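You operate a simulated robot arm through the tools that you are given. There is no shell and no other tool. Be economical: measure what you need, move in short steps, check, and stop when the job is done.

You run a simulated robot arm. Do the job below in one go: nothing can be reset, and whatever is moved stays where it is left.

Task
Put things in order on the dryer top. At the end: the clear bottle (marked "BATH CLEANER") from the dryer top stands where the white small mesh basket stood; the grey white-ended bulb from the dryer top stands where the clear bottle stood; the white reel stands where the grey white-ended bulb stood; the white small mesh basket is on the white blue-handled tray; whatever was shut is shut again. Leave all else as you found it, and nothing knocked over.

It is judged by the outcome, as a careful person would: the job done as asked, and still so three seconds after it is handed in. It fails if anything else is knocked over, pushed out of place, dropped, spilled or broken.

Robot
A 7-joint arm with a two-finger parallel gripper, fixed in place. Base frame: the origin is at the foot of the arm, x ahead of it, y to its left, z up; the work surface is at about z = 0. Readings come in m, rad, newtons and seconds.
With the tool pointing down near the work surface it reaches from about 0.22 to 0.58 m from the base axis. Its first joint turns from -1.152 to 1.152 rad. Payload 2.5 kg.
The TCP is the grasp point between the finger pads, 0.023 m short of the fingertips. In the tool frame z runs along the fingers and y along their closing line. The gripper opens to 0.094 m. The fingers are 0.038 m wide and 0.01 m thick; the gripper's body (0.054 by 0.096 m) begins 0.039 m behind the TCP.
Orientation is that of the tool frame in the base frame, as a unit quaternion [x, y, z, w]. With the fingers straight down and closing along the base's y, the tool's x points along the base's -x, its y along +y and its z along -z.

Tools
- The arm moves only by the tool drive_tool. Its argument "targets" is a list of rows, each a list of 7 numbers: the finger opening in m, from 0 to 0.094, then the shift along the tool's x, y, z in m, then the turn, a rotation vector about the tool's x, y, z in rad. In form: [[jaw, x, y, z, rx, ry, rz], ...]. A call has 1 to 12 rows; each row shifts and turns the commanded pose from where the row before left it, along the tool's axes as they then stand. Each row takes 0.2 s and may step no farther than 0.05 m and 0.15 rad from the row before; otherwise, or with a gripper value out of range, the whole call is refused. Where a pose cannot be reached the arm comes as near as it can. A force on the tool above 40 N (or 10 N above the force at the start of the call, whichever is more), or a blocked arm, ends the call early, and 0.2 s more pass. Each finger travels about 0.108 m/s and halts on what it meets, pressing with about 34 N; the grip force reading is that of the motor and also rises with nothing between the fingers. The clock runs only during rows and for 0.2 s after the last one: add rows that do not move to give the fingers time. It gives the time, the measured TCP pose, the force on the tool (base axes), the opening and the grip force at its end, in the units of the frame above (readings bear some noise), with the torque about the TCP (base axes, N m) and any sound that the robot's microphone picked up, and new pictures: "show" is both (left out), scene, wrist or none.
- Cameras (640 x 400 px; columns grow to the right, rows downward): "scene" is fixed at [0.1327, -0.4219, 0.5411]; the picture's right is [0.69, -0.72, 0.00], its down [-0.41, -0.40, -0.82] and it looks along [0.59, 0.57, -0.57] (base axes); focal length 344 px, centre (320, 200). "wrist" rides on the gripper at [0.087, 0.016, -0.075] in the tool frame; the picture's right is [-0.18, 0.98, 0.00], its down [-0.58, -0.11, -0.81] and it looks along [-0.79, -0.15, 0.59] (tool axes); focal length 243 px, centre (320, 200). There is no depth. A picture from a camera that has moved, and an enlarged one, comes with that camera's place and axes in the base frame and with its lens.
- close_up(camera, box): a new picture of the part [left, top, right, bottom] of that camera's present view, enlarged. No time passes.
- close_job(): hands the job in; it is judged then, once.

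Work in short steps. Places have to be worked out from the pictures, the camera data and where the tool is seen: move nearer, look again, correct. Check each grasp and each placing, and mend what went wrong. You have 120 turns and 200 pictures in all, those below and enlarged ones among them. Open the gripper and draw the arm clear of the work before you hand the job in, unless the task says otherwise; then end with one line.

The tools are called after "Emit:" as name(argument=value, ...) on one line, values as JSON. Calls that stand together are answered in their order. drive_tool: Moves the arm, as the interface text tells. Its arguments: {"type":"object","properties":{"targets":{"type":"array","items":{"type":"array","items":{"type":"number"}}},"show":{"type":"string","enum":["both","scene","wrist","none"]}},"required":["targets"]} The other tools are called the same way: close_up (camera, box) takes an enlarged picture of a part of a camera's view; close_job () hands the job in.

At the start:

```text
time: 0.0
eef_pos: [0.4031, 0.0783, 0.3346]
tcp_rot: [0.0, 1.0, -0.001, 0.0]
wrist_force: [0.3, 0.0, 0.4]
wrist_torque: [0.0, 0.0, -0.01]
width: 0.0939
grip_force: 0.1
```

scene: 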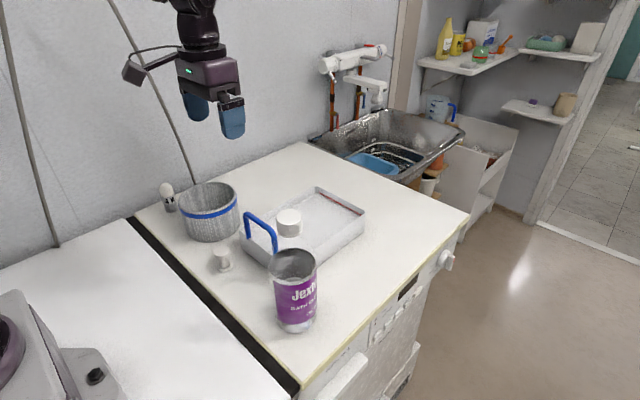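
wrist: 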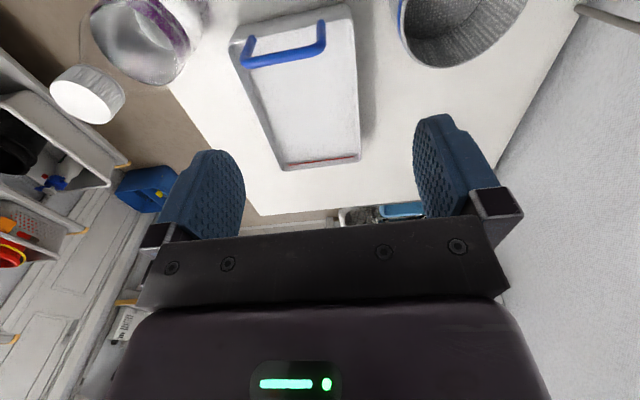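

I'll take a closer look at the objects first.

Emit:
close_up(camera="scene", box=[140, 160, 380, 340])

Emit:
close_up(camera="wrist", box=[0, 0, 640, 220])

```text
2.22 times, centred on (260, 250) of scene
camera zoom: at [0.1327, -0.4219, 0.5411], right [0.69, -0.72, 0.0], down [-0.41, -0.4, -0.82], along [0.59, 0.57, -0.57], focal length 764 px, centre (453, 89)
```

zoom: 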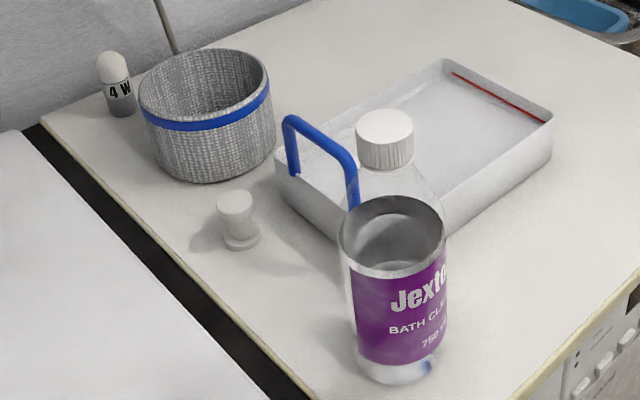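

```text
1.00 times, centred on (320, 110) of wrist (not enlarged: the box is as wide or as high as the picture)
camera zoom: at [0.3166, 0.0947, 0.4077], right [0.18, 0.98, 0.0], down [0.58, -0.11, 0.81], along [0.79, -0.15, -0.59], focal length 243 px, centre (320, 290)
```

zoom: 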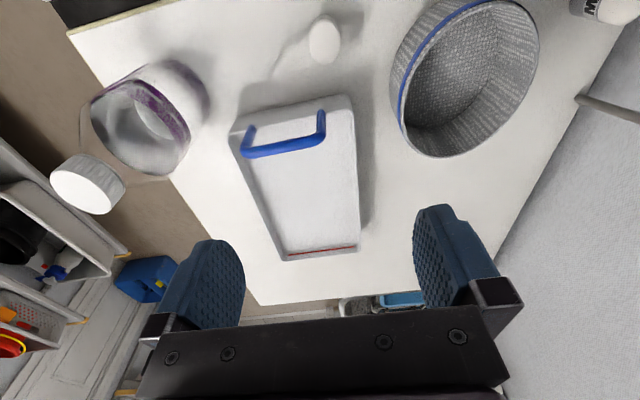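

Estimates: basket ≈(.415,.23) with rim about .136 wide and .087 high, reel ≈(.365,.088), bulb ≈(.395,.384), bottle ≈(.385,-.12) about .24 tall, tray ≈ x .44–.68, y -.045–.13. I'll move above the basket's -y rim to refine these.

Emit:
drive_tool(targets=[[0.08, -0.0024, 0.0174, 0.035, 0, 0, 0], [0.08, -0.0024, 0.0174, 0.035, 0, 0, 0], [0.08, -0.0024, 0.0174, 0.035, 0, 0, 0], [0.08, -0.0024, 0.0174, 0.035, 0, 0, 0], [0.08, -0.0024, 0.0174, 0.02, 0, 0, 0]])

```text
time: 1.2
eef_pos: [0.4135, 0.1643, 0.1726]
tcp_rot: [0.001, 1.0, 0.0, 0.001]
wrist_force: [0.8, 0.2, 0.3]
wrist_torque: [0.03, 0.01, 0.01]
width: 0.08
grip_force: 0.1
camera wrist: at [0.3267, 0.181, 0.2458], right [0.18, 0.98, 0.0], down [0.58, -0.11, 0.81], along [0.79, -0.15, -0.59], focal length 243 px, centre (320, 200)
```

scene: 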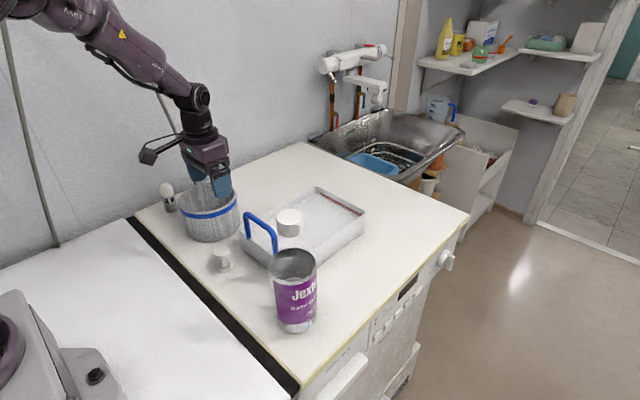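
wrist: 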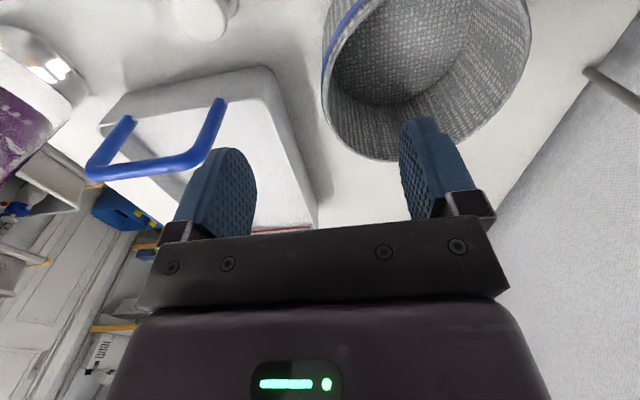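

I'll get the extended view of the basket for a better fit.

Emit:
close_up(camera="wrist", box=[160, 0, 640, 180])

Emit:
close_up(camera="scene", box=[145, 165, 255, 245])

```text
1.33 times, centred on (400, 90) of wrist
camera zoom: at [0.3267, 0.181, 0.2458], right [0.18, 0.98, 0.0], down [0.58, -0.11, 0.81], along [0.79, -0.15, -0.59], focal length 324 px, centre (213, 347)
```

zoom: 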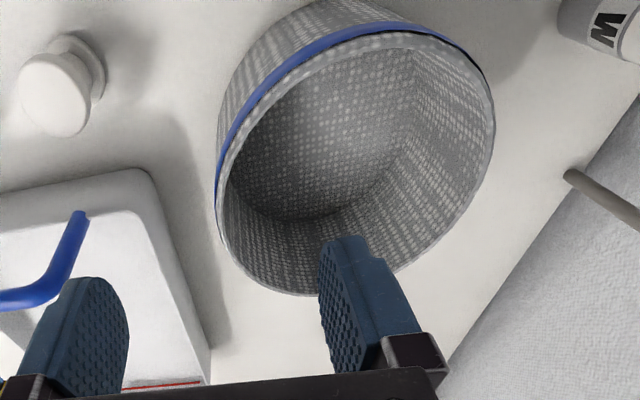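

```text
5.00 times, centred on (200, 205) of scene
camera zoom: at [0.1327, -0.422, 0.5411], right [0.69, -0.72, 0.0], down [-0.41, -0.4, -0.82], along [0.59, 0.57, -0.57], focal length 1719 px, centre (920, 175)
```

zoom: 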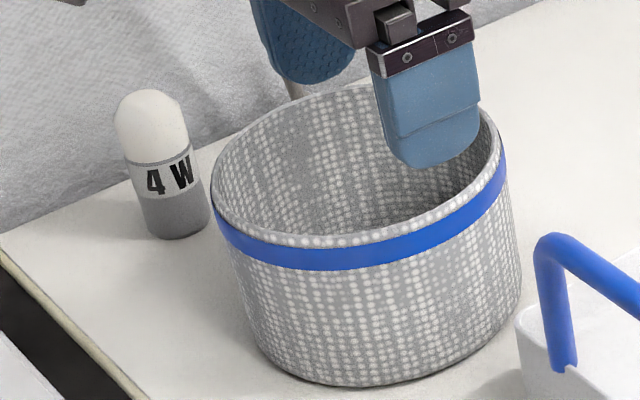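

The basket centre is about (.428,.230), with the rim at z≈.086. I'll descend so the fingers straddle the -y rim at (.428,.163), then close.

Emit:
drive_tool(targets=[[0.08, -0.0145, -0.001, 0.02, 0, 0, 0], [0.08, 0, 0, 0.03, 0, 0, 0], [0.08, 0, 0, 0.03, 0, 0, 0], [0.08, 0, 0, 0.02, 0, 0, 0]])

```text
time: 2.2
eef_pos: [0.4339, 0.1635, 0.0829]
tcp_rot: [0.001, 1.0, 0.001, 0.004]
wrist_force: [-0.6, -1.5, 7.4]
wrist_torque: [-0.43, 0.04, -0.06]
width: 0.0803
grip_force: 0.7
stopped in row 4: the force on the tool passed its limit at 56 N (the readings are from after the stop); the commanded pose is now the measured one
camera wrist: at [0.3463, 0.1796, 0.1556], right [0.19, 0.98, 0.0], down [0.57, -0.11, 0.81], along [0.8, -0.15, -0.58], focal length 243 px, centre (320, 200)
```

scene: 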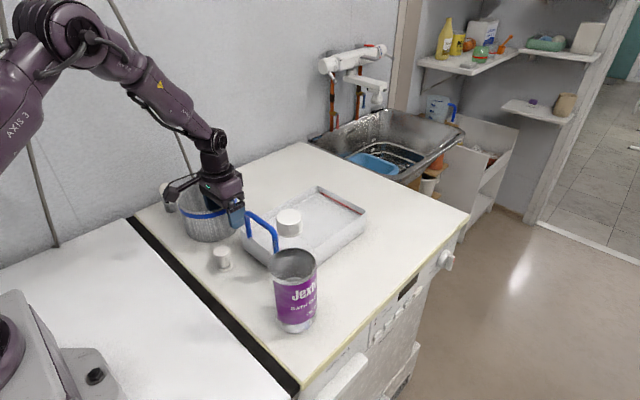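
wrist: 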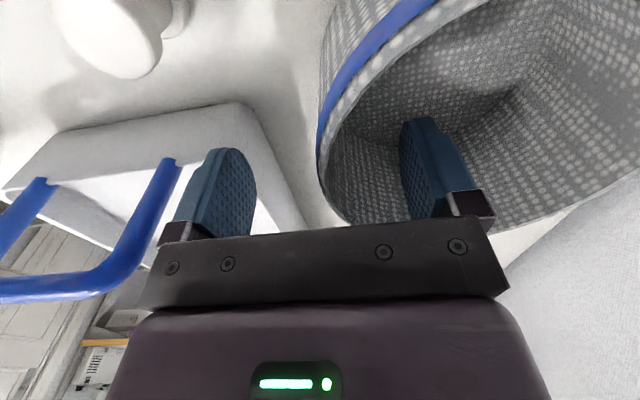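

The body or left finger touched the tray's handle near y≈.105. I'll back straight up and check that the tray and basket haven't shifted.

Emit:
drive_tool(targets=[[0.08, 0, 0, -0.03, 0, 0, 0], [0.08, 0, 0, -0.04, 0, 0, 0], [0.05, 0, 0, -0.04, 0, 0, 0]])

Emit:
close_up(camera="scene", box=[140, 160, 380, 340])

```text
time: 3.0
eef_pos: [0.4285, 0.1645, 0.1928]
tcp_rot: [0.001, 1.0, 0.0, 0.003]
wrist_force: [-0.6, -0.1, -0.5]
wrist_torque: [-0.03, -0.02, 0.01]
width: 0.05
grip_force: 0.1
camera wrist: at [0.3419, 0.1806, 0.266], right [0.19, 0.98, 0.0], down [0.58, -0.11, 0.81], along [0.8, -0.15, -0.59], focal length 243 px, centre (320, 200)
```

scene: 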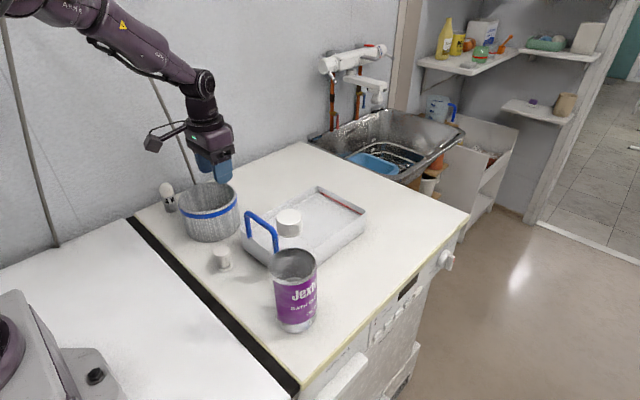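
wrist: 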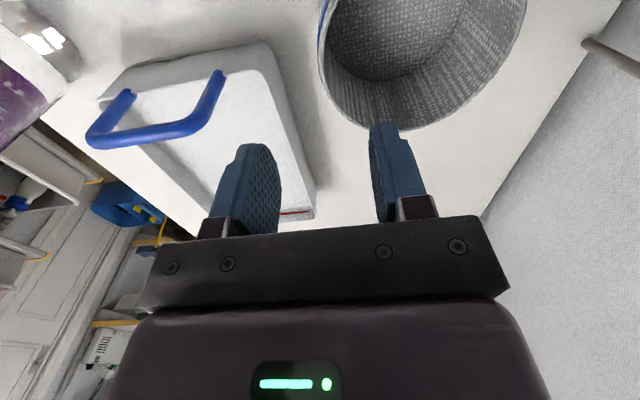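

```text
2.22 times, centred on (260, 250) of scene
camera zoom: at [0.1328, -0.4219, 0.5411], right [0.69, -0.72, 0.0], down [-0.41, -0.4, -0.82], along [0.59, 0.57, -0.57], focal length 764 px, centre (453, 89)
```

zoom: 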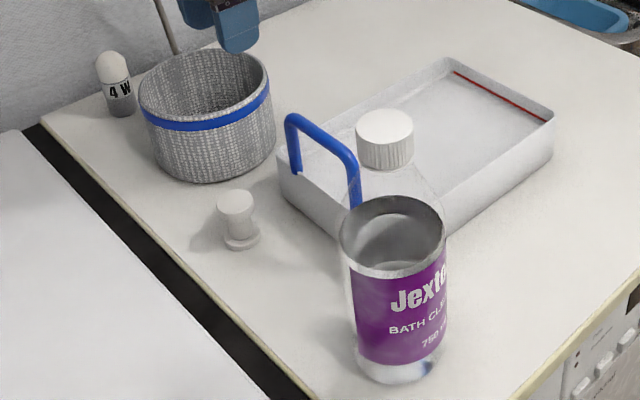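

The tray moved by at most about 2 mm: the open finger had landed on its corner, whose rim is at z≈.05. I'll grip the basket on its -x rim instead, which keeps the fingers clear of the tray walls when placing, so I rotate the tool -90° about z.

Emit:
drive_tool(targets=[[0.05, 0, 0, 0, 0, 0, -0.1428], [0.05, 0, 0, 0, 0, 0, -0.1428], [0.05, 0, 0, 0, 0, 0, -0.1428], [0.05, 0, 0, 0, 0, 0, -0.1428], [0.05, 0, 0, 0, 0, 0, -0.1428], [0.05, 0, 0, 0, 0, 0, -0.1428], [0.05, 0, 0, 0, 0, 0, -0.1428], [0.05, 0, 0, 0, 0, 0, -0.1428], [0.05, 0, 0, 0, 0, 0, -0.1428], [0.05, 0, 0, 0, 0, 0, -0.1428], [0.05, 0, 0, 0, 0, 0, -0.1428]], show="none")

```text
time: 5.4
eef_pos: [0.432, 0.1658, 0.1908]
tcp_rot: [0.708, -0.707, 0.002, -0.003]
wrist_force: [0.5, 0.8, -1.5]
wrist_torque: [0.01, -0.02, 0.0]
width: 0.0501
grip_force: 0.1
```

Tool x is now base -y and tool y is base -x. I move above the -x rim at (.361,.230).

Emit:
drive_tool(targets=[[0.05, -0.032, 0.0355, 0, 0, 0, 0], [0.05, -0.032, 0.0355, 0, 0, 0, 0], [0.05, 0, 0, 0.03, 0, 0, 0], [0.05, 0, 0, 0.02, 0, 0, 0]])

Emit:
close_up(camera="scene", box=[145, 145, 255, 245])

```text
time: 6.4
eef_pos: [0.3602, 0.2298, 0.1409]
tcp_rot: [-0.707, 0.708, -0.002, 0.002]
wrist_force: [0.9, 0.5, 0.0]
wrist_torque: [0.03, -0.01, 0.02]
width: 0.0501
grip_force: 0.1
camera wrist: at [0.3434, 0.142, 0.2144], right [-0.98, 0.19, -0.01], down [0.1, 0.58, 0.81], along [0.15, 0.79, -0.59], focal length 243 px, centre (320, 200)
```

scene: 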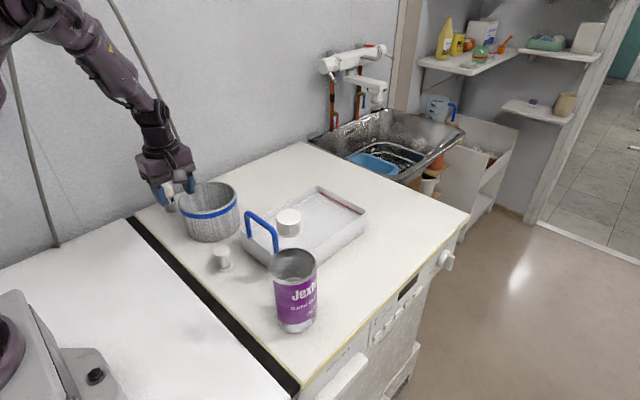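
wrist: 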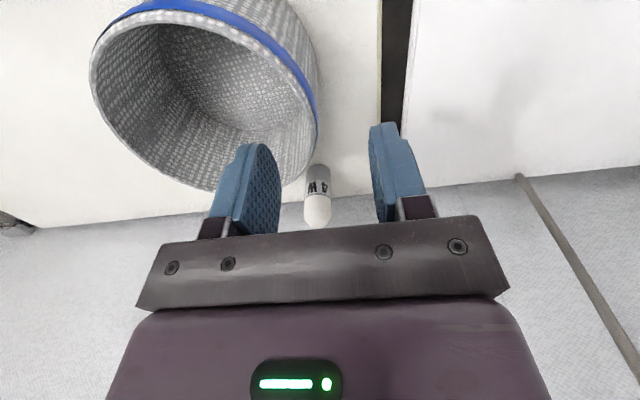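

```text
4.00 times, centred on (200, 195) of scene
camera zoom: at [0.1327, -0.4219, 0.5411], right [0.69, -0.72, 0.0], down [-0.41, -0.4, -0.82], along [0.59, 0.57, -0.57], focal length 1375 px, centre (800, 220)
```

zoom: 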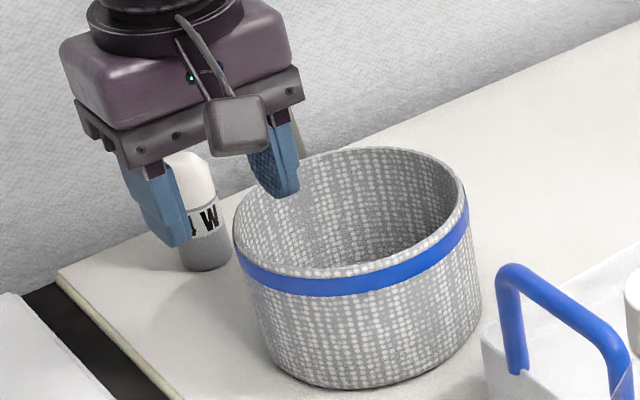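

The fingers straddle the -x wall (x≈.363). I descend to z≈.074 and close.

Emit:
drive_tool(targets=[[0.05, 0, 0, 0.03, 0, 0, 0], [0.05, 0, -0.002, 0.02, 0, 0, 0], [0.05, 0, 0, 0.017, 0, 0, 0], [0.0, 0, 0, 0, 0, 0, 0], [0.0, 0, 0, 0, 0, 0, 0], [0.0, 0, 0, 0, 0, 0, 0]])

Emit:
close_up(camera="scene", box=[145, 145, 255, 245])

```text
time: 7.8
eef_pos: [0.3633, 0.2288, 0.0747]
tcp_rot: [-0.706, 0.708, -0.002, 0.002]
wrist_force: [-0.5, 0.3, 0.4]
wrist_torque: [0.06, 0.04, 0.04]
width: 0.0102
grip_force: 34.1
camera wrist: at [0.346, 0.1421, 0.1486], right [-0.98, 0.19, -0.01], down [0.1, 0.58, 0.81], along [0.15, 0.79, -0.59], focal length 243 px, centre (320, 200)
```

scene: 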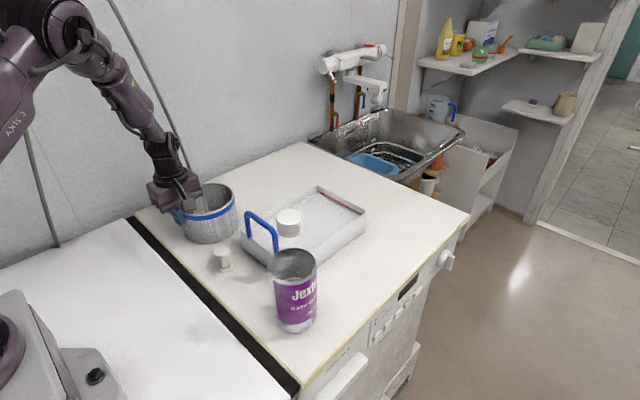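
wrist: 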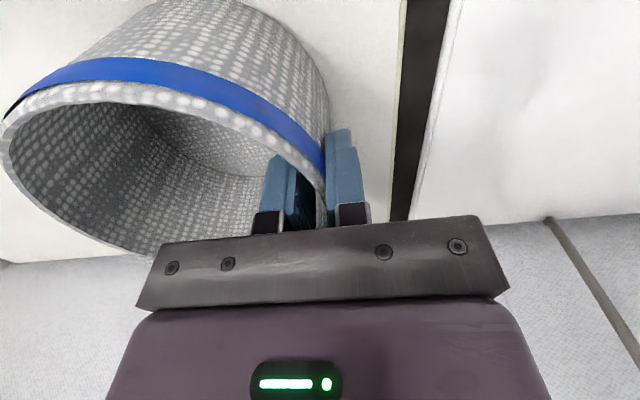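

```text
4.00 times, centred on (200, 195) of scene
camera zoom: at [0.1327, -0.4219, 0.5411], right [0.69, -0.72, 0.0], down [-0.41, -0.4, -0.82], along [0.59, 0.57, -0.57], focal length 1375 px, centre (800, 220)
```

zoom: 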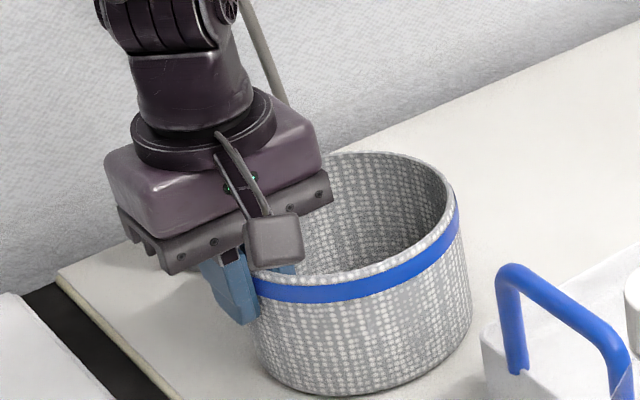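

The basket is gripped by the wall (opening .010). I lift it well clear of the handle and check.

Emit:
drive_tool(targets=[[0.0, 0, 0, -0.02, 0, 0, 0], [0.0, 0, 0, -0.04, 0, 0, 0], [0.0, 0, 0, -0.045, 0, 0, 0], [0.0, 0, 0, -0.045, 0, 0, 0]])

```text
time: 8.8
eef_pos: [0.3609, 0.2306, 0.2216]
tcp_rot: [-0.706, 0.708, -0.003, 0.002]
wrist_force: [0.1, 0.5, -1.0]
wrist_torque: [0.0, 0.01, 0.03]
width: 0.0102
grip_force: 34.3
camera wrist: at [0.3432, 0.1432, 0.2956], right [-0.98, 0.19, -0.01], down [0.1, 0.58, 0.81], along [0.15, 0.79, -0.59], focal length 243 px, centre (320, 200)
```

scene: 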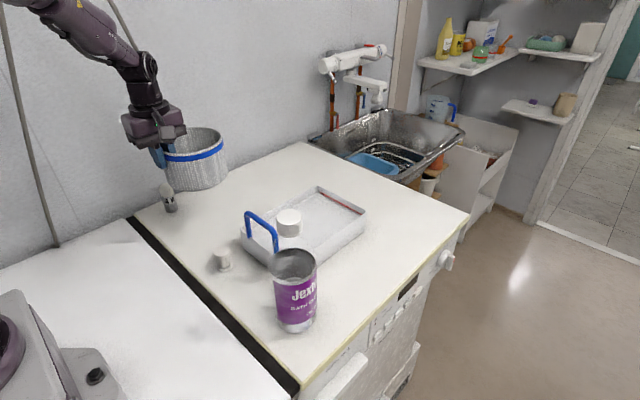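
wrist: 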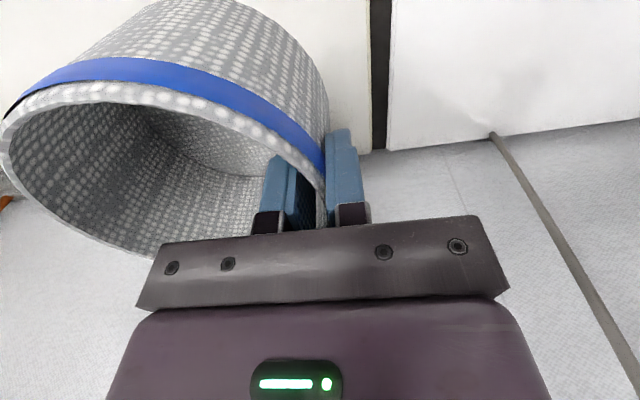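

The basket hangs level. I carry it over the tray to TCP (.507,.035), keeping the height.

Emit:
drive_tool(targets=[[0.0, 0.0327, -0.0243, 0, 0, 0, 0], [0.0, 0.0327, -0.0243, 0, 0, 0, 0], [0.0, 0.0327, -0.0243, 0, 0, 0, 0], [0.0, 0.0327, -0.0243, 0, 0, 0, 0], [0.0, 0.0327, -0.0243, 0, 0, 0, 0], [0.0, 0.0327, -0.0243, 0, 0, 0, 0], [0, 0, 0, 0, 0, 0, 0]])

Emit:
close_up(camera="scene", box=[200, 80, 400, 280])

```text
time: 10.4
eef_pos: [0.5114, 0.0329, 0.2267]
tcp_rot: [-0.706, 0.708, -0.003, 0.002]
wrist_force: [-0.2, 0.7, -1.3]
wrist_torque: [0.0, 0.03, -0.02]
width: 0.0102
grip_force: 33.8
camera wrist: at [0.4944, -0.0548, 0.2999], right [-0.98, 0.19, -0.01], down [0.1, 0.58, 0.81], along [0.15, 0.79, -0.59], focal length 243 px, centre (320, 200)
```

scene: 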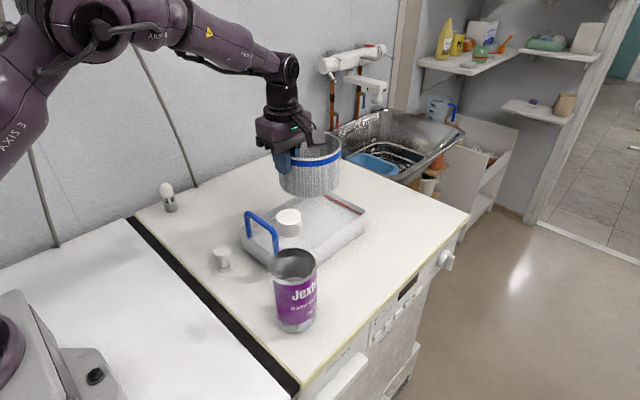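
wrist: 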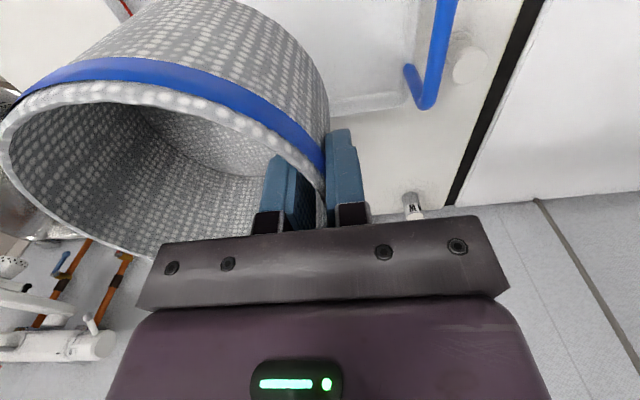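

```text
2.00 times, centred on (300, 180) of scene
camera zoom: at [0.1327, -0.422, 0.5411], right [0.69, -0.72, 0.0], down [-0.41, -0.4, -0.82], along [0.59, 0.57, -0.57], focal length 688 px, centre (360, 240)
```

zoom: 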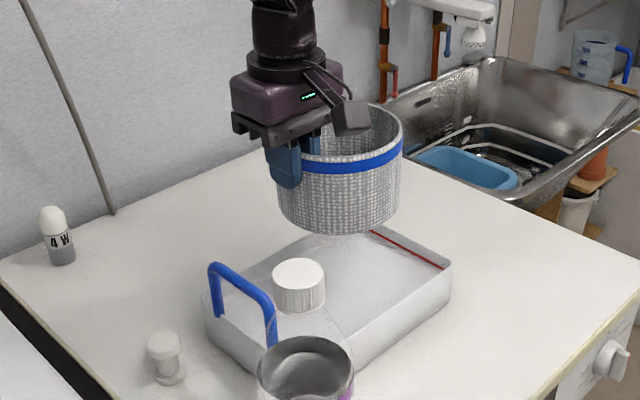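

The basket is centred over the tray in the scene view. I check the tray's inner width more closely before lowering.

Emit:
close_up(camera="wrist", box=[310, 0, 510, 140])

Emit:
close_up(camera="scene", box=[235, 170, 375, 270])

```text
2.86 times, centred on (410, 70) of wrist
camera zoom: at [0.4944, -0.0548, 0.2999], right [-0.98, 0.19, -0.01], down [0.1, 0.58, 0.81], along [0.15, 0.79, -0.59], focal length 693 px, centre (63, 571)
```

zoom: 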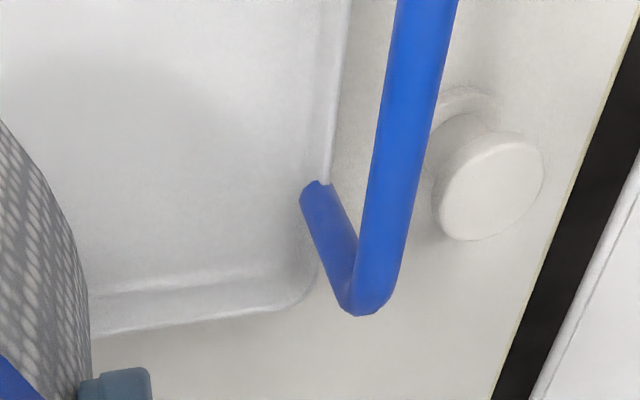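

```text
4.00 times, centred on (305, 220) of scene
camera zoom: at [0.1327, -0.422, 0.5411], right [0.69, -0.72, 0.0], down [-0.41, -0.4, -0.82], along [0.59, 0.57, -0.57], focal length 1375 px, centre (380, 120)
```

zoom: 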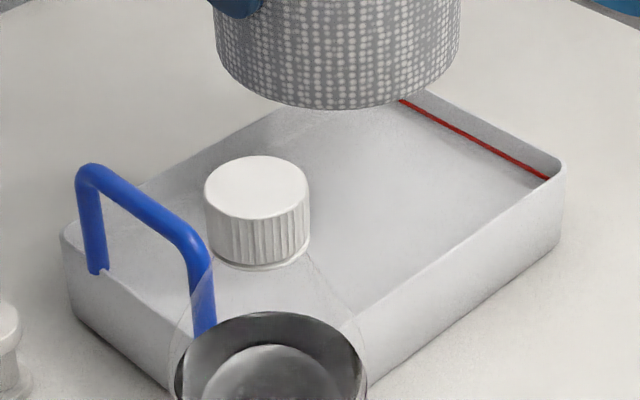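

The walls are thin and the inner width (~.165) fits the basket, though the floor height is uncertain. I lower to a bottom height of about .045, then creep down.

Emit:
drive_tool(targets=[[0.0, 0, 0, 0.04, 0, 0, 0], [0.0, 0, 0, 0.04, 0, 0, 0], [0.0, 0, 0, 0.028, 0, 0, 0]])

Emit:
close_up(camera="scene", box=[235, 130, 375, 270])

```text
time: 11.2
eef_pos: [0.5068, 0.0327, 0.1178]
tcp_rot: [-0.706, 0.708, -0.003, 0.003]
wrist_force: [-0.1, -0.2, -0.3]
wrist_torque: [0.01, 0.06, 0.01]
width: 0.0101
grip_force: 34.3
camera wrist: at [0.4905, -0.0544, 0.1911], right [-0.98, 0.19, -0.01], down [0.1, 0.58, 0.81], along [0.15, 0.79, -0.59], focal length 243 px, centre (320, 200)
```

scene: 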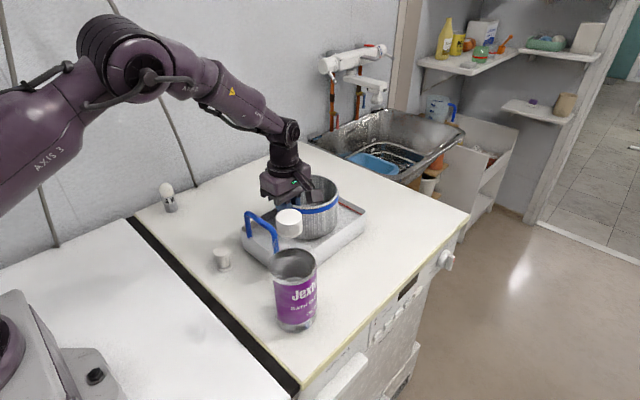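
wrist: 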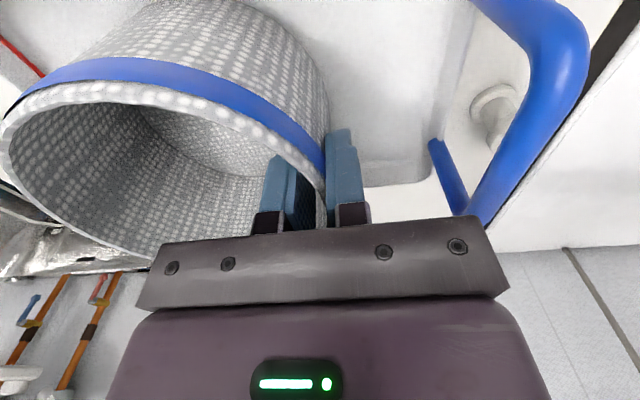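

```text
2.86 times, centred on (305, 200) of scene
camera zoom: at [0.1327, -0.4219, 0.5411], right [0.69, -0.72, 0.0], down [-0.41, -0.4, -0.82], along [0.59, 0.57, -0.57], focal length 982 px, centre (363, 200)
```

zoom: 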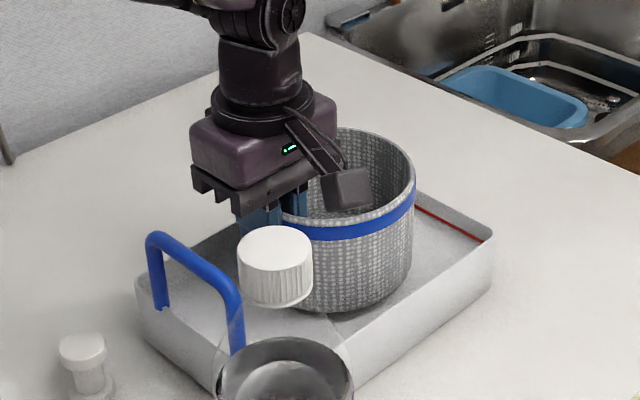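

The basket sits within the tray outline with room around it. I creep down until it touches the floor.

Emit:
drive_tool(targets=[[0.0, 0, 0, 0.008, 0, 0, 0], [0.0, 0, 0, 0.006, 0, 0, 0], [0.0, 0, 0, 0.006, 0, 0, 0], [0.0, 0, 0, 0.004, 0, 0, 0], [0, 0, 0, 0, 0, 0, 0]])

Emit:
close_up(camera="scene", box=[235, 130, 375, 270])

```text
time: 11.9
eef_pos: [0.512, 0.0326, 0.1102]
tcp_rot: [-0.706, 0.708, -0.005, 0.006]
wrist_force: [-2.3, -0.9, 5.3]
wrist_torque: [0.02, 0.24, 0.01]
width: 0.0101
grip_force: 34.7
stopped in row 3: the force on the tool passed its limit at 43 N (the readings are from after the stop); the commanded pose is now the measured one
camera wrist: at [0.4942, -0.0545, 0.1826], right [-0.98, 0.19, -0.02], down [0.1, 0.58, 0.81], along [0.16, 0.79, -0.59], focal length 243 px, centre (320, 200)
```

scene: 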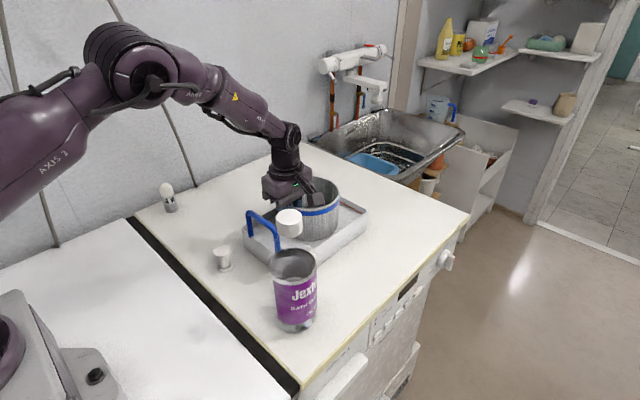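
wrist: 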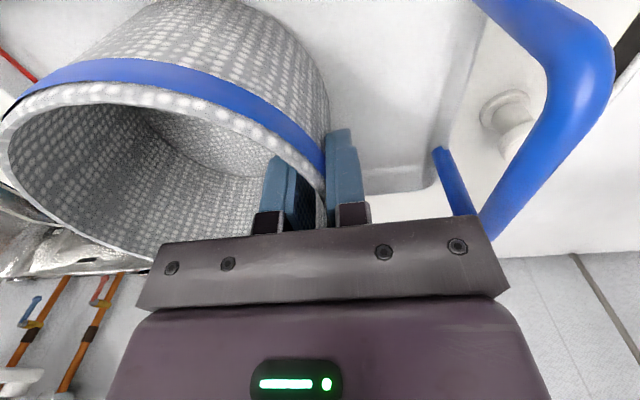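

```text
2.86 times, centred on (305, 200) of scene
camera zoom: at [0.1327, -0.4219, 0.5411], right [0.69, -0.72, 0.0], down [-0.41, -0.4, -0.82], along [0.59, 0.57, -0.57], focal length 982 px, centre (363, 200)
```

zoom: 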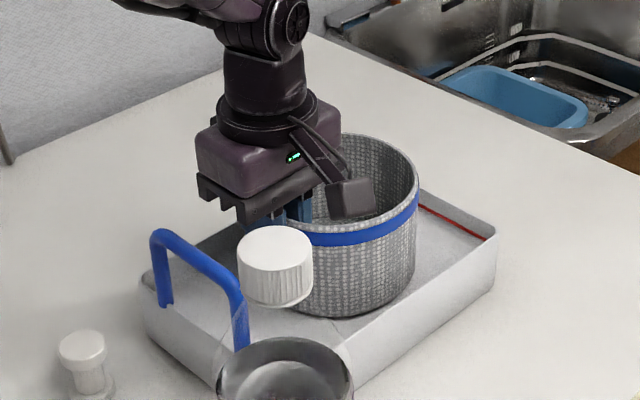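

The basket has landed on the tray floor, with the tray nudged only about 4 mm. I release and lift straight up.

Emit:
drive_tool(targets=[[0.03, 0, 0, 0, 0, 0, 0], [0.04, 0, 0, 0, 0, 0, 0], [0.04, 0, 0, -0.03, 0, 0, 0], [0.04, 0, 0, -0.045, 0, 0, 0], [0.04, 0, 0, -0.045, 0, 0, 0]])

Emit:
close_up(camera="scene", box=[140, 160, 380, 340])

```text
time: 13.1
eef_pos: [0.5121, 0.0342, 0.2294]
tcp_rot: [-0.707, 0.707, -0.005, 0.007]
wrist_force: [1.1, -0.7, 0.6]
wrist_torque: [0.03, 0.01, 0.0]
width: 0.0404
grip_force: 0.1
camera wrist: at [0.4939, -0.0528, 0.3016], right [-0.98, 0.19, -0.02], down [0.1, 0.58, 0.81], along [0.16, 0.79, -0.59], focal length 243 px, centre (320, 200)
```

scene: 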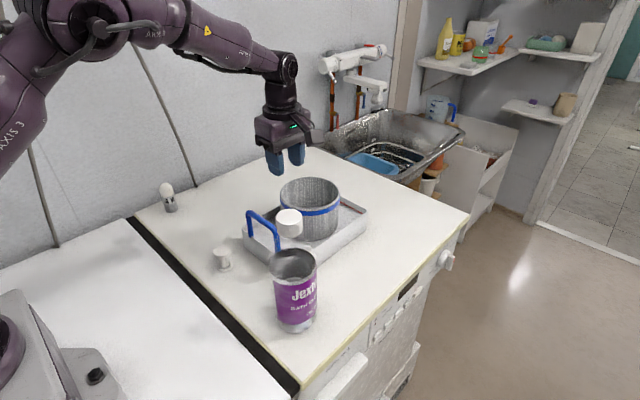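
wrist: 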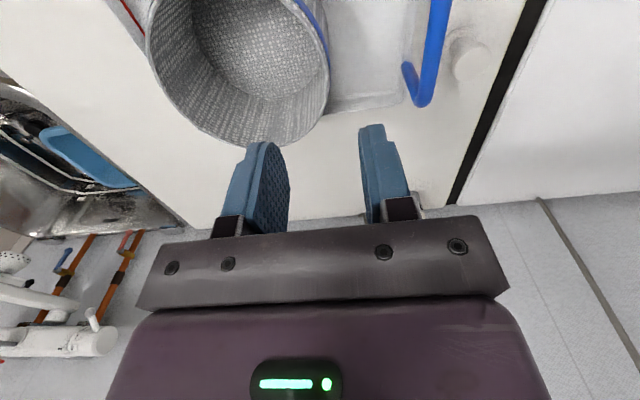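

```text
2.22 times, centred on (260, 250) of scene
camera zoom: at [0.1328, -0.4219, 0.5411], right [0.69, -0.72, 0.0], down [-0.41, -0.4, -0.82], along [0.59, 0.57, -0.57], focal length 764 px, centre (453, 89)
```

zoom: 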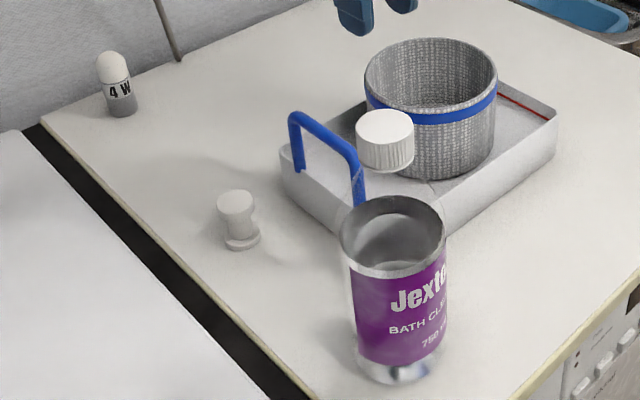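

The basket stands in the tray with nothing disturbed. Next is the bottle: I raise and go above its cap, near (.39,-.105), to measure it.

Emit:
drive_tool(targets=[[0.07, 0, 0, -0.05, 0, 0, 0], [0.07, 0, 0, -0.045, 0, 0, 0], [0.07, 0.035, 0.0305, 0, 0, 0, 0], [0.07, 0.035, 0.0305, 0, 0, 0, 0], [0.07, 0.035, 0.0305, 0, 0, 0, 0], [0.07, 0.035, 0.0305, 0, 0, 0, 0]])

Emit:
close_up(camera="scene", box=[220, 160, 380, 340])

```text
time: 14.5
eef_pos: [0.3856, -0.108, 0.325]
tcp_rot: [-0.707, 0.707, -0.006, 0.007]
wrist_force: [-0.3, 0.1, 0.4]
wrist_torque: [0.0, 0.01, 0.02]
width: 0.07
grip_force: 0.0
camera wrist: at [0.3678, -0.1949, 0.3976], right [-0.98, 0.19, -0.02], down [0.1, 0.58, 0.81], along [0.16, 0.79, -0.59], focal length 243 px, centre (320, 200)
```

scene: 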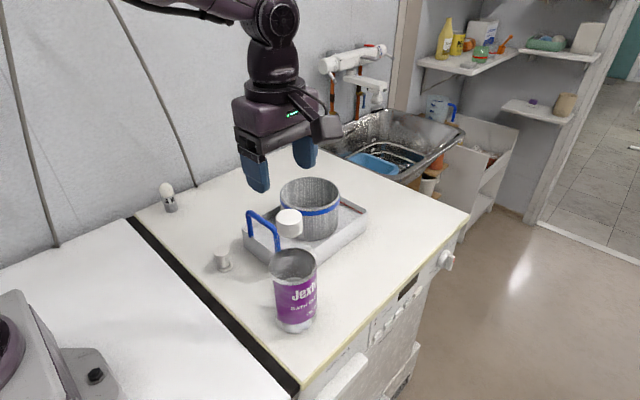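
wrist: 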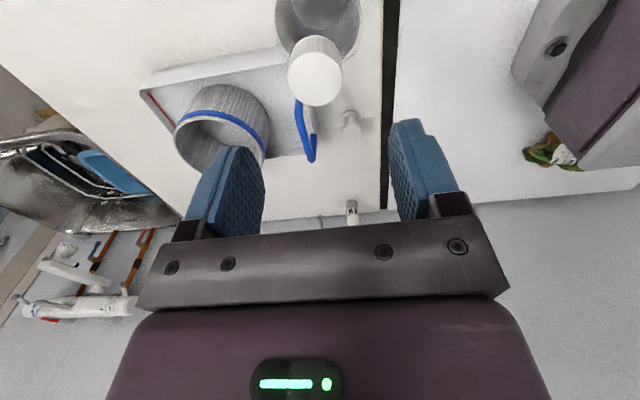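

```text
2.22 times, centred on (300, 250) of scene
camera zoom: at [0.1328, -0.4219, 0.5411], right [0.69, -0.72, 0.0], down [-0.41, -0.4, -0.82], along [0.59, 0.57, -0.57], focal length 764 px, centre (364, 89)
```

zoom: 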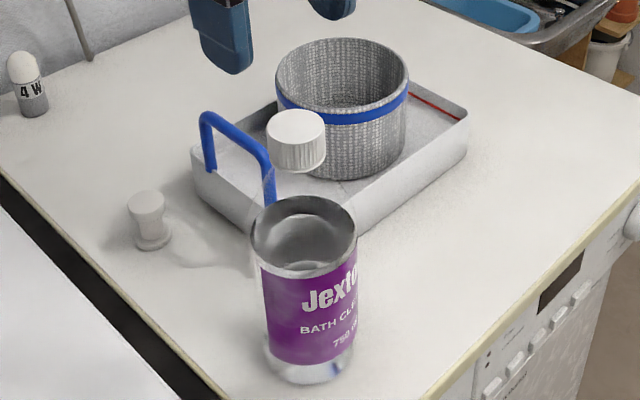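

Triangulating gives the cap top at (.387,-.117,.240). I align and descend to z≈.23, with the fingers still open.

Emit:
drive_tool(targets=[[0.07, 0.009, -0.0015, 0.03, 0, 0, 0], [0.07, 0, 0, 0.04, 0, 0, 0], [0.07, 0, 0, 0.025, 0, 0, 0]])

Emit:
close_up(camera="scene", box=[240, 160, 360, 260])

```text
time: 15.3
eef_pos: [0.3873, -0.1174, 0.2281]
tcp_rot: [-0.707, 0.707, -0.006, 0.006]
wrist_force: [-0.3, 0.6, 0.8]
wrist_torque: [0.0, 0.02, 0.01]
width: 0.0701
grip_force: 0.1
camera wrist: at [0.3697, -0.2043, 0.3004], right [-0.98, 0.19, -0.02], down [0.1, 0.58, 0.81], along [0.16, 0.79, -0.59], focal length 243 px, centre (320, 200)
```

scene: 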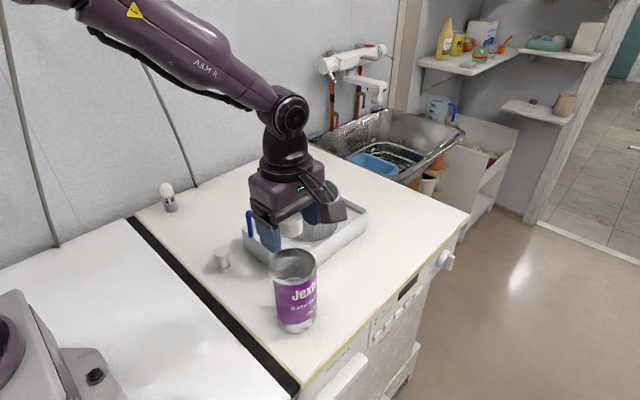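
wrist: 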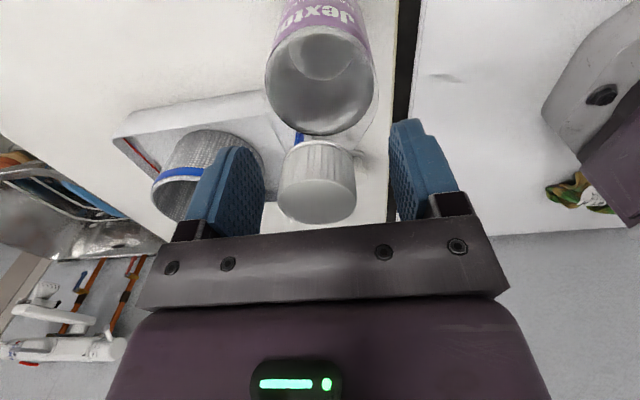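

```text
4.00 times, centred on (300, 210) of scene
camera zoom: at [0.1327, -0.4219, 0.5411], right [0.69, -0.72, 0.0], down [-0.41, -0.4, -0.82], along [0.59, 0.57, -0.57], focal length 1375 px, centre (400, 160)
```

zoom: 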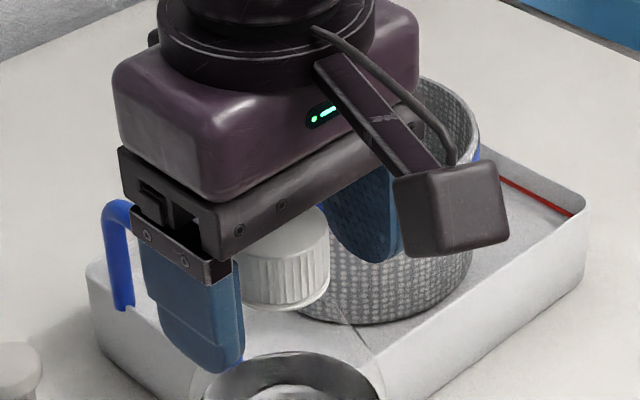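

The cap is centred between the fingers, so I close on it.

Emit:
drive_tool(targets=[[0.03, 0, 0, 0, 0, 0, 0], [0.0, 0, 0, 0, 0, 0, 0], [0.0, 0, 0, 0, 0, 0, 0], [0.0, 0, 0, 0, 0, 0, 0]])

```text
time: 16.3
eef_pos: [0.3871, -0.1163, 0.2277]
tcp_rot: [-0.706, 0.708, -0.005, 0.006]
wrist_force: [0.5, -0.5, 0.2]
wrist_torque: [-0.21, -0.01, 0.03]
width: 0.0374
grip_force: 33.6
camera wrist: at [0.3697, -0.2041, 0.3004], right [-0.98, 0.19, -0.01], down [0.1, 0.58, 0.81], along [0.16, 0.79, -0.59], focal length 243 px, centre (320, 200)
```

scene: 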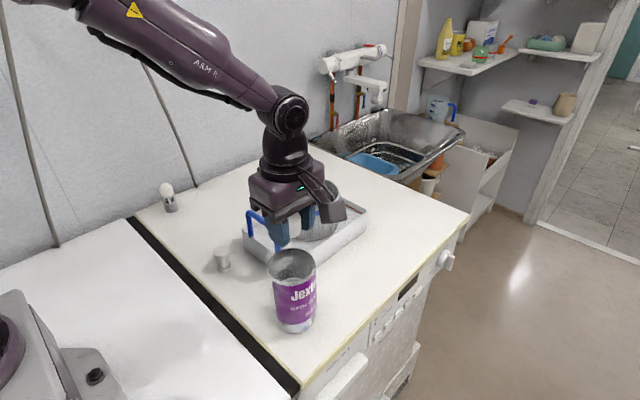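
wrist: 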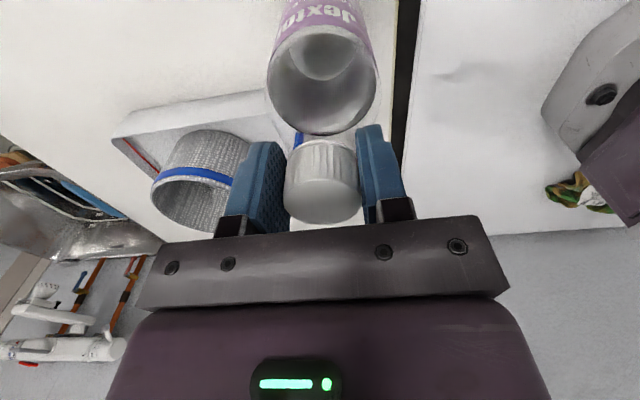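

The cap is gripped at .037. I do a small test lift.

Emit:
drive_tool(targets=[[0.0, 0, 0, -0.005, 0, 0, 0], [0.0, 0, 0, -0.01, 0, 0, 0], [0, 0, 0, 0, 0, 0, 0]])

Emit:
close_up(camera="scene", box=[220, 160, 380, 340])

```text
time: 17.1
eef_pos: [0.3868, -0.1167, 0.2428]
tcp_rot: [-0.706, 0.708, -0.005, 0.007]
wrist_force: [0.6, 0.5, -4.9]
wrist_torque: [-0.03, 0.02, 0.0]
width: 0.0372
grip_force: 33.7
camera wrist: at [0.3699, -0.2034, 0.3159], right [-0.98, 0.19, -0.01], down [0.1, 0.58, 0.81], along [0.16, 0.79, -0.59], focal length 243 px, centre (320, 200)
```

scene: 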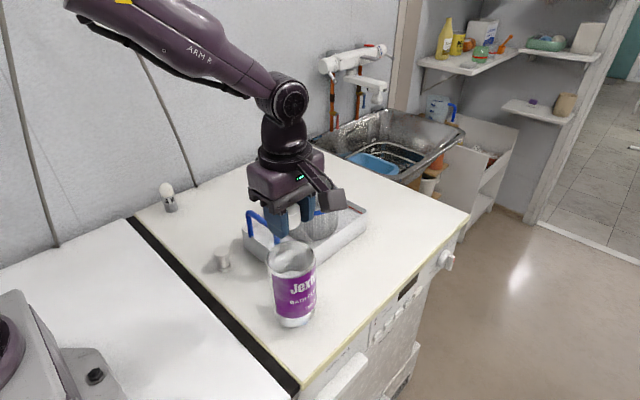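
wrist: 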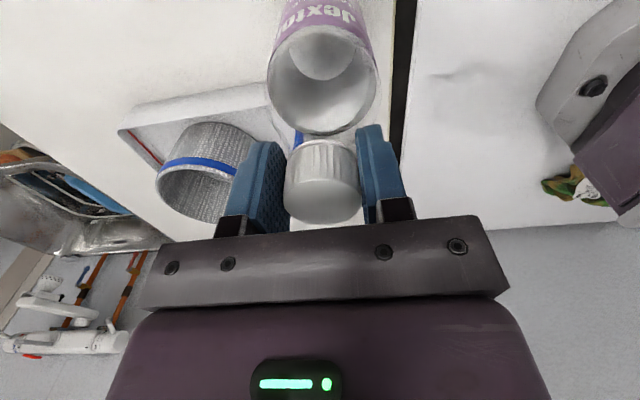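

```text
2.22 times, centred on (300, 250) of scene
camera zoom: at [0.1328, -0.422, 0.5411], right [0.69, -0.72, 0.0], down [-0.41, -0.4, -0.82], along [0.59, 0.57, -0.57], focal length 764 px, centre (364, 89)
```

zoom: 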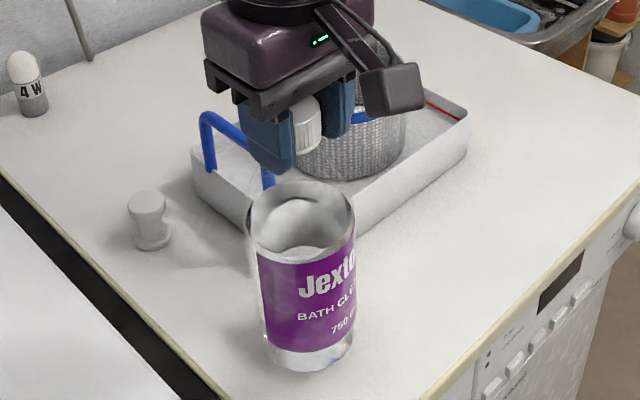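

The bottle is held upright at about 0.5 kg. I lift it so its bottom clears the handle and basket (bottom ≈.155).

Emit:
drive_tool(targets=[[0.0, 0, 0, -0.02, 0, 0, 0], [0.0, 0, 0, -0.03, 0, 0, 0], [0.0, 0, 0, -0.03, 0, 0, 0], [0.0, 0, 0, -0.03, 0, 0, 0], [0.0, 0, 0, -0.03, 0, 0, 0], [0, 0, 0, 0, 0, 0, 0]], show="scene")

```text
time: 18.5
eef_pos: [0.3851, -0.1166, 0.3816]
tcp_rot: [-0.707, 0.708, -0.005, 0.006]
wrist_force: [0.0, 0.4, -7.4]
wrist_torque: [-0.04, 0.0, -0.04]
width: 0.0375
grip_force: 34.1
```

scene: 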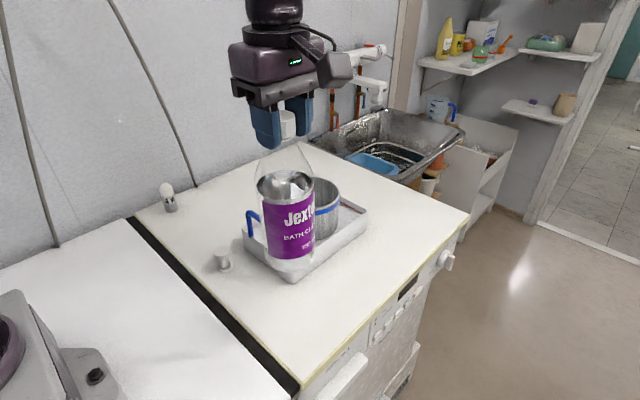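

Now I carry it to above (.433,.231).

Emit:
drive_tool(targets=[[0.0, -0.02, 0, 0, 0, 0, 0], [0.0, -0.036, -0.005, 0, 0, 0, 0], [0.0, -0.036, -0.005, 0, 0, 0, 0], [0.0, -0.036, -0.005, 0, 0, 0, 0], [0.0, -0.036, -0.005, 0, 0, 0, 0], [0.0, -0.036, -0.006, 0, 0, 0, 0], [0.0, -0.036, -0.006, 0, 0, 0, 0], [0.0, -0.036, -0.006, 0, 0, 0, 0], [0.0, -0.036, -0.005, 0, 0, 0, 0], [0.0, -0.025, -0.005, 0, 0, 0, 0], [0.0, -0.015, 0, 0, 0, 0, 0], [0, 0, 0, 0, 0, 0, 0]])

```text
time: 21.1
eef_pos: [0.4334, 0.2312, 0.385]
tcp_rot: [-0.707, 0.707, -0.006, 0.005]
wrist_force: [-0.5, 1.1, -5.5]
wrist_torque: [-0.06, -0.01, 0.03]
width: 0.0379
grip_force: 34.2
camera wrist: at [0.4167, 0.1443, 0.4571], right [-0.98, 0.19, -0.02], down [0.1, 0.58, 0.81], along [0.16, 0.79, -0.59], focal length 243 px, centre (320, 200)
```

scene: 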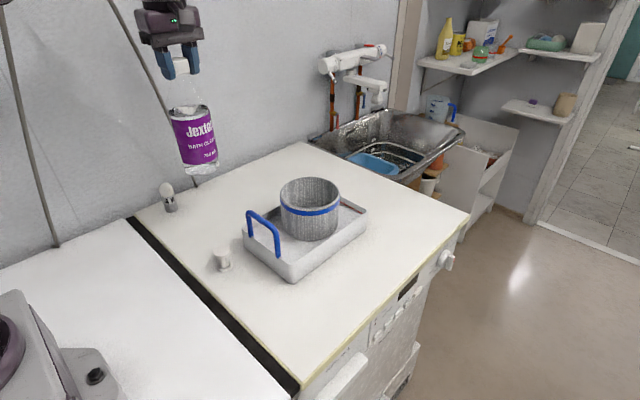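
wrist: 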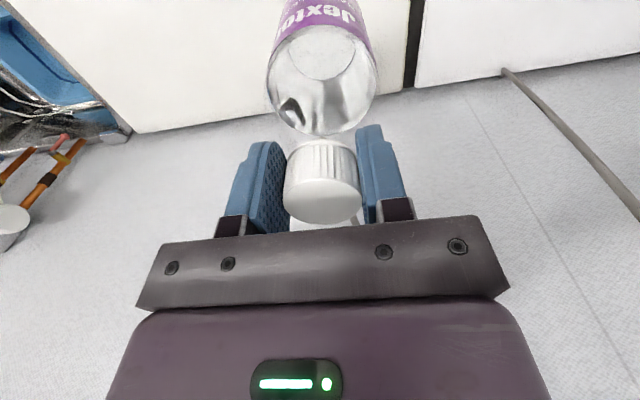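

I lower the bottle to about 4 mm above the surface (TCP ≈.232).

Emit:
drive_tool(targets=[[0.0, 0, 0, 0.02, 0, 0, 0], [0.0, 0, 0, 0.035, 0, 0, 0], [0.0, 0, 0, 0.035, 0, 0, 0], [0.0, 0, 0, 0.03, 0, 0, 0], [0.0, 0, 0, 0.02, 0, 0, 0], [0.0, 0, 0, 0.012, 0, 0, 0], [0, 0, 0, 0, 0, 0, 0]], show="scene")

Emit:
close_up(camera="scene", box=[140, 110, 290, 250])

```text
time: 22.7
eef_pos: [0.4366, 0.2307, 0.231]
tcp_rot: [-0.707, 0.707, -0.005, 0.007]
wrist_force: [-1.0, -0.4, -5.6]
wrist_torque: [-0.04, 0.0, 0.0]
width: 0.0373
grip_force: 34.3
```

scene: 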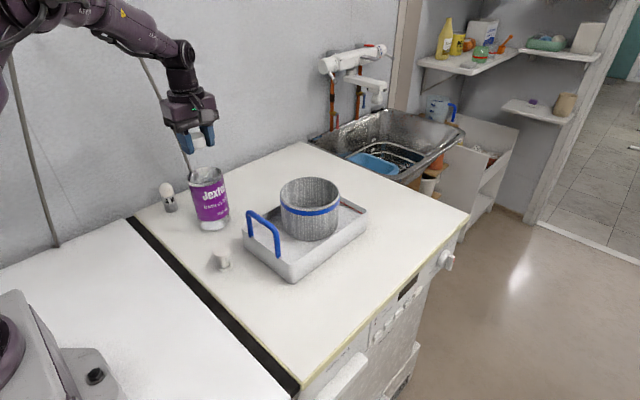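

```text
2.86 times, centred on (215, 180) of scene
camera zoom: at [0.1328, -0.4219, 0.5411], right [0.69, -0.72, 0.0], down [-0.41, -0.4, -0.82], along [0.59, 0.57, -0.57], focal length 982 px, centre (620, 257)
```

zoom: 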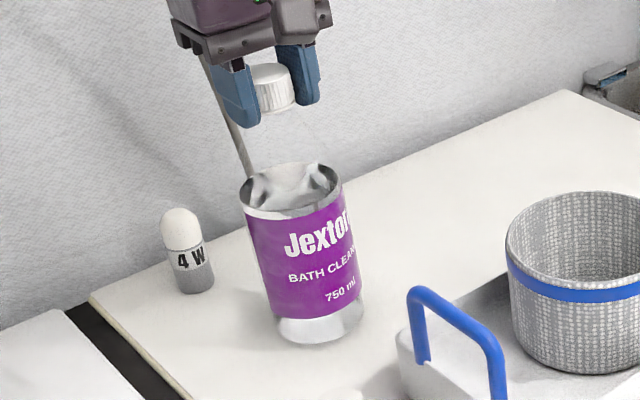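

The bottle hangs at x≈.436. The averaged basket centre was about (.430,.231), so I shift 6 mm in -x and set it down gently.

Emit:
drive_tool(targets=[[0.0, 0, 0.006, 0, 0, 0, 0], [0.0, 0, 0, 0.002, 0, 0, 0], [0.0, 0, 0, 0.0015, 0, 0, 0], [0, 0, 0, 0, 0, 0, 0]], show="none")

```text
time: 23.7
eef_pos: [0.4304, 0.232, 0.2276]
tcp_rot: [-0.706, 0.708, -0.005, 0.007]
wrist_force: [-0.9, 0.1, -3.9]
wrist_torque: [-0.12, 0.24, -0.02]
width: 0.0375
grip_force: 34.1
```

Contact is beginning (the load has fallen to about 4 N). I lower one more millimetre, then look.

Emit:
drive_tool(targets=[[0.0, 0, 0, 0.001, 0, 0, 0], [0, 0, 0, 0, 0, 0, 0]], show="none")

Emit:
close_up(camera="scene", box=[140, 110, 290, 250])

```text
time: 24.3
eef_pos: [0.4325, 0.2325, 0.2267]
tcp_rot: [-0.706, 0.708, -0.006, 0.007]
wrist_force: [-2.1, -2.2, 3.8]
wrist_torque: [-0.46, 0.69, 0.08]
width: 0.0375
grip_force: 33.7
```

```text
2.86 times, centred on (215, 180) of scene
camera zoom: at [0.1327, -0.422, 0.5411], right [0.69, -0.72, 0.0], down [-0.41, -0.4, -0.82], along [0.59, 0.57, -0.57], focal length 982 px, centre (620, 257)
```

zoom: 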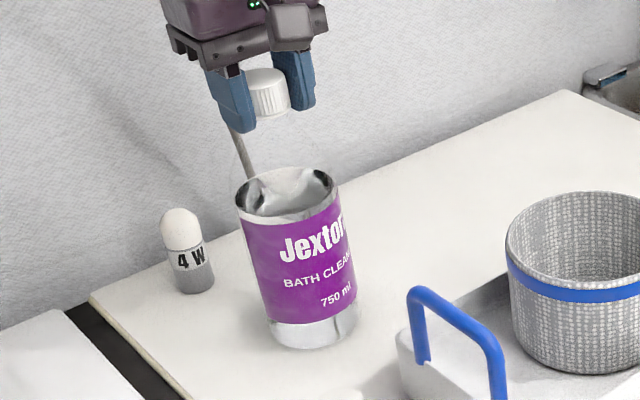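

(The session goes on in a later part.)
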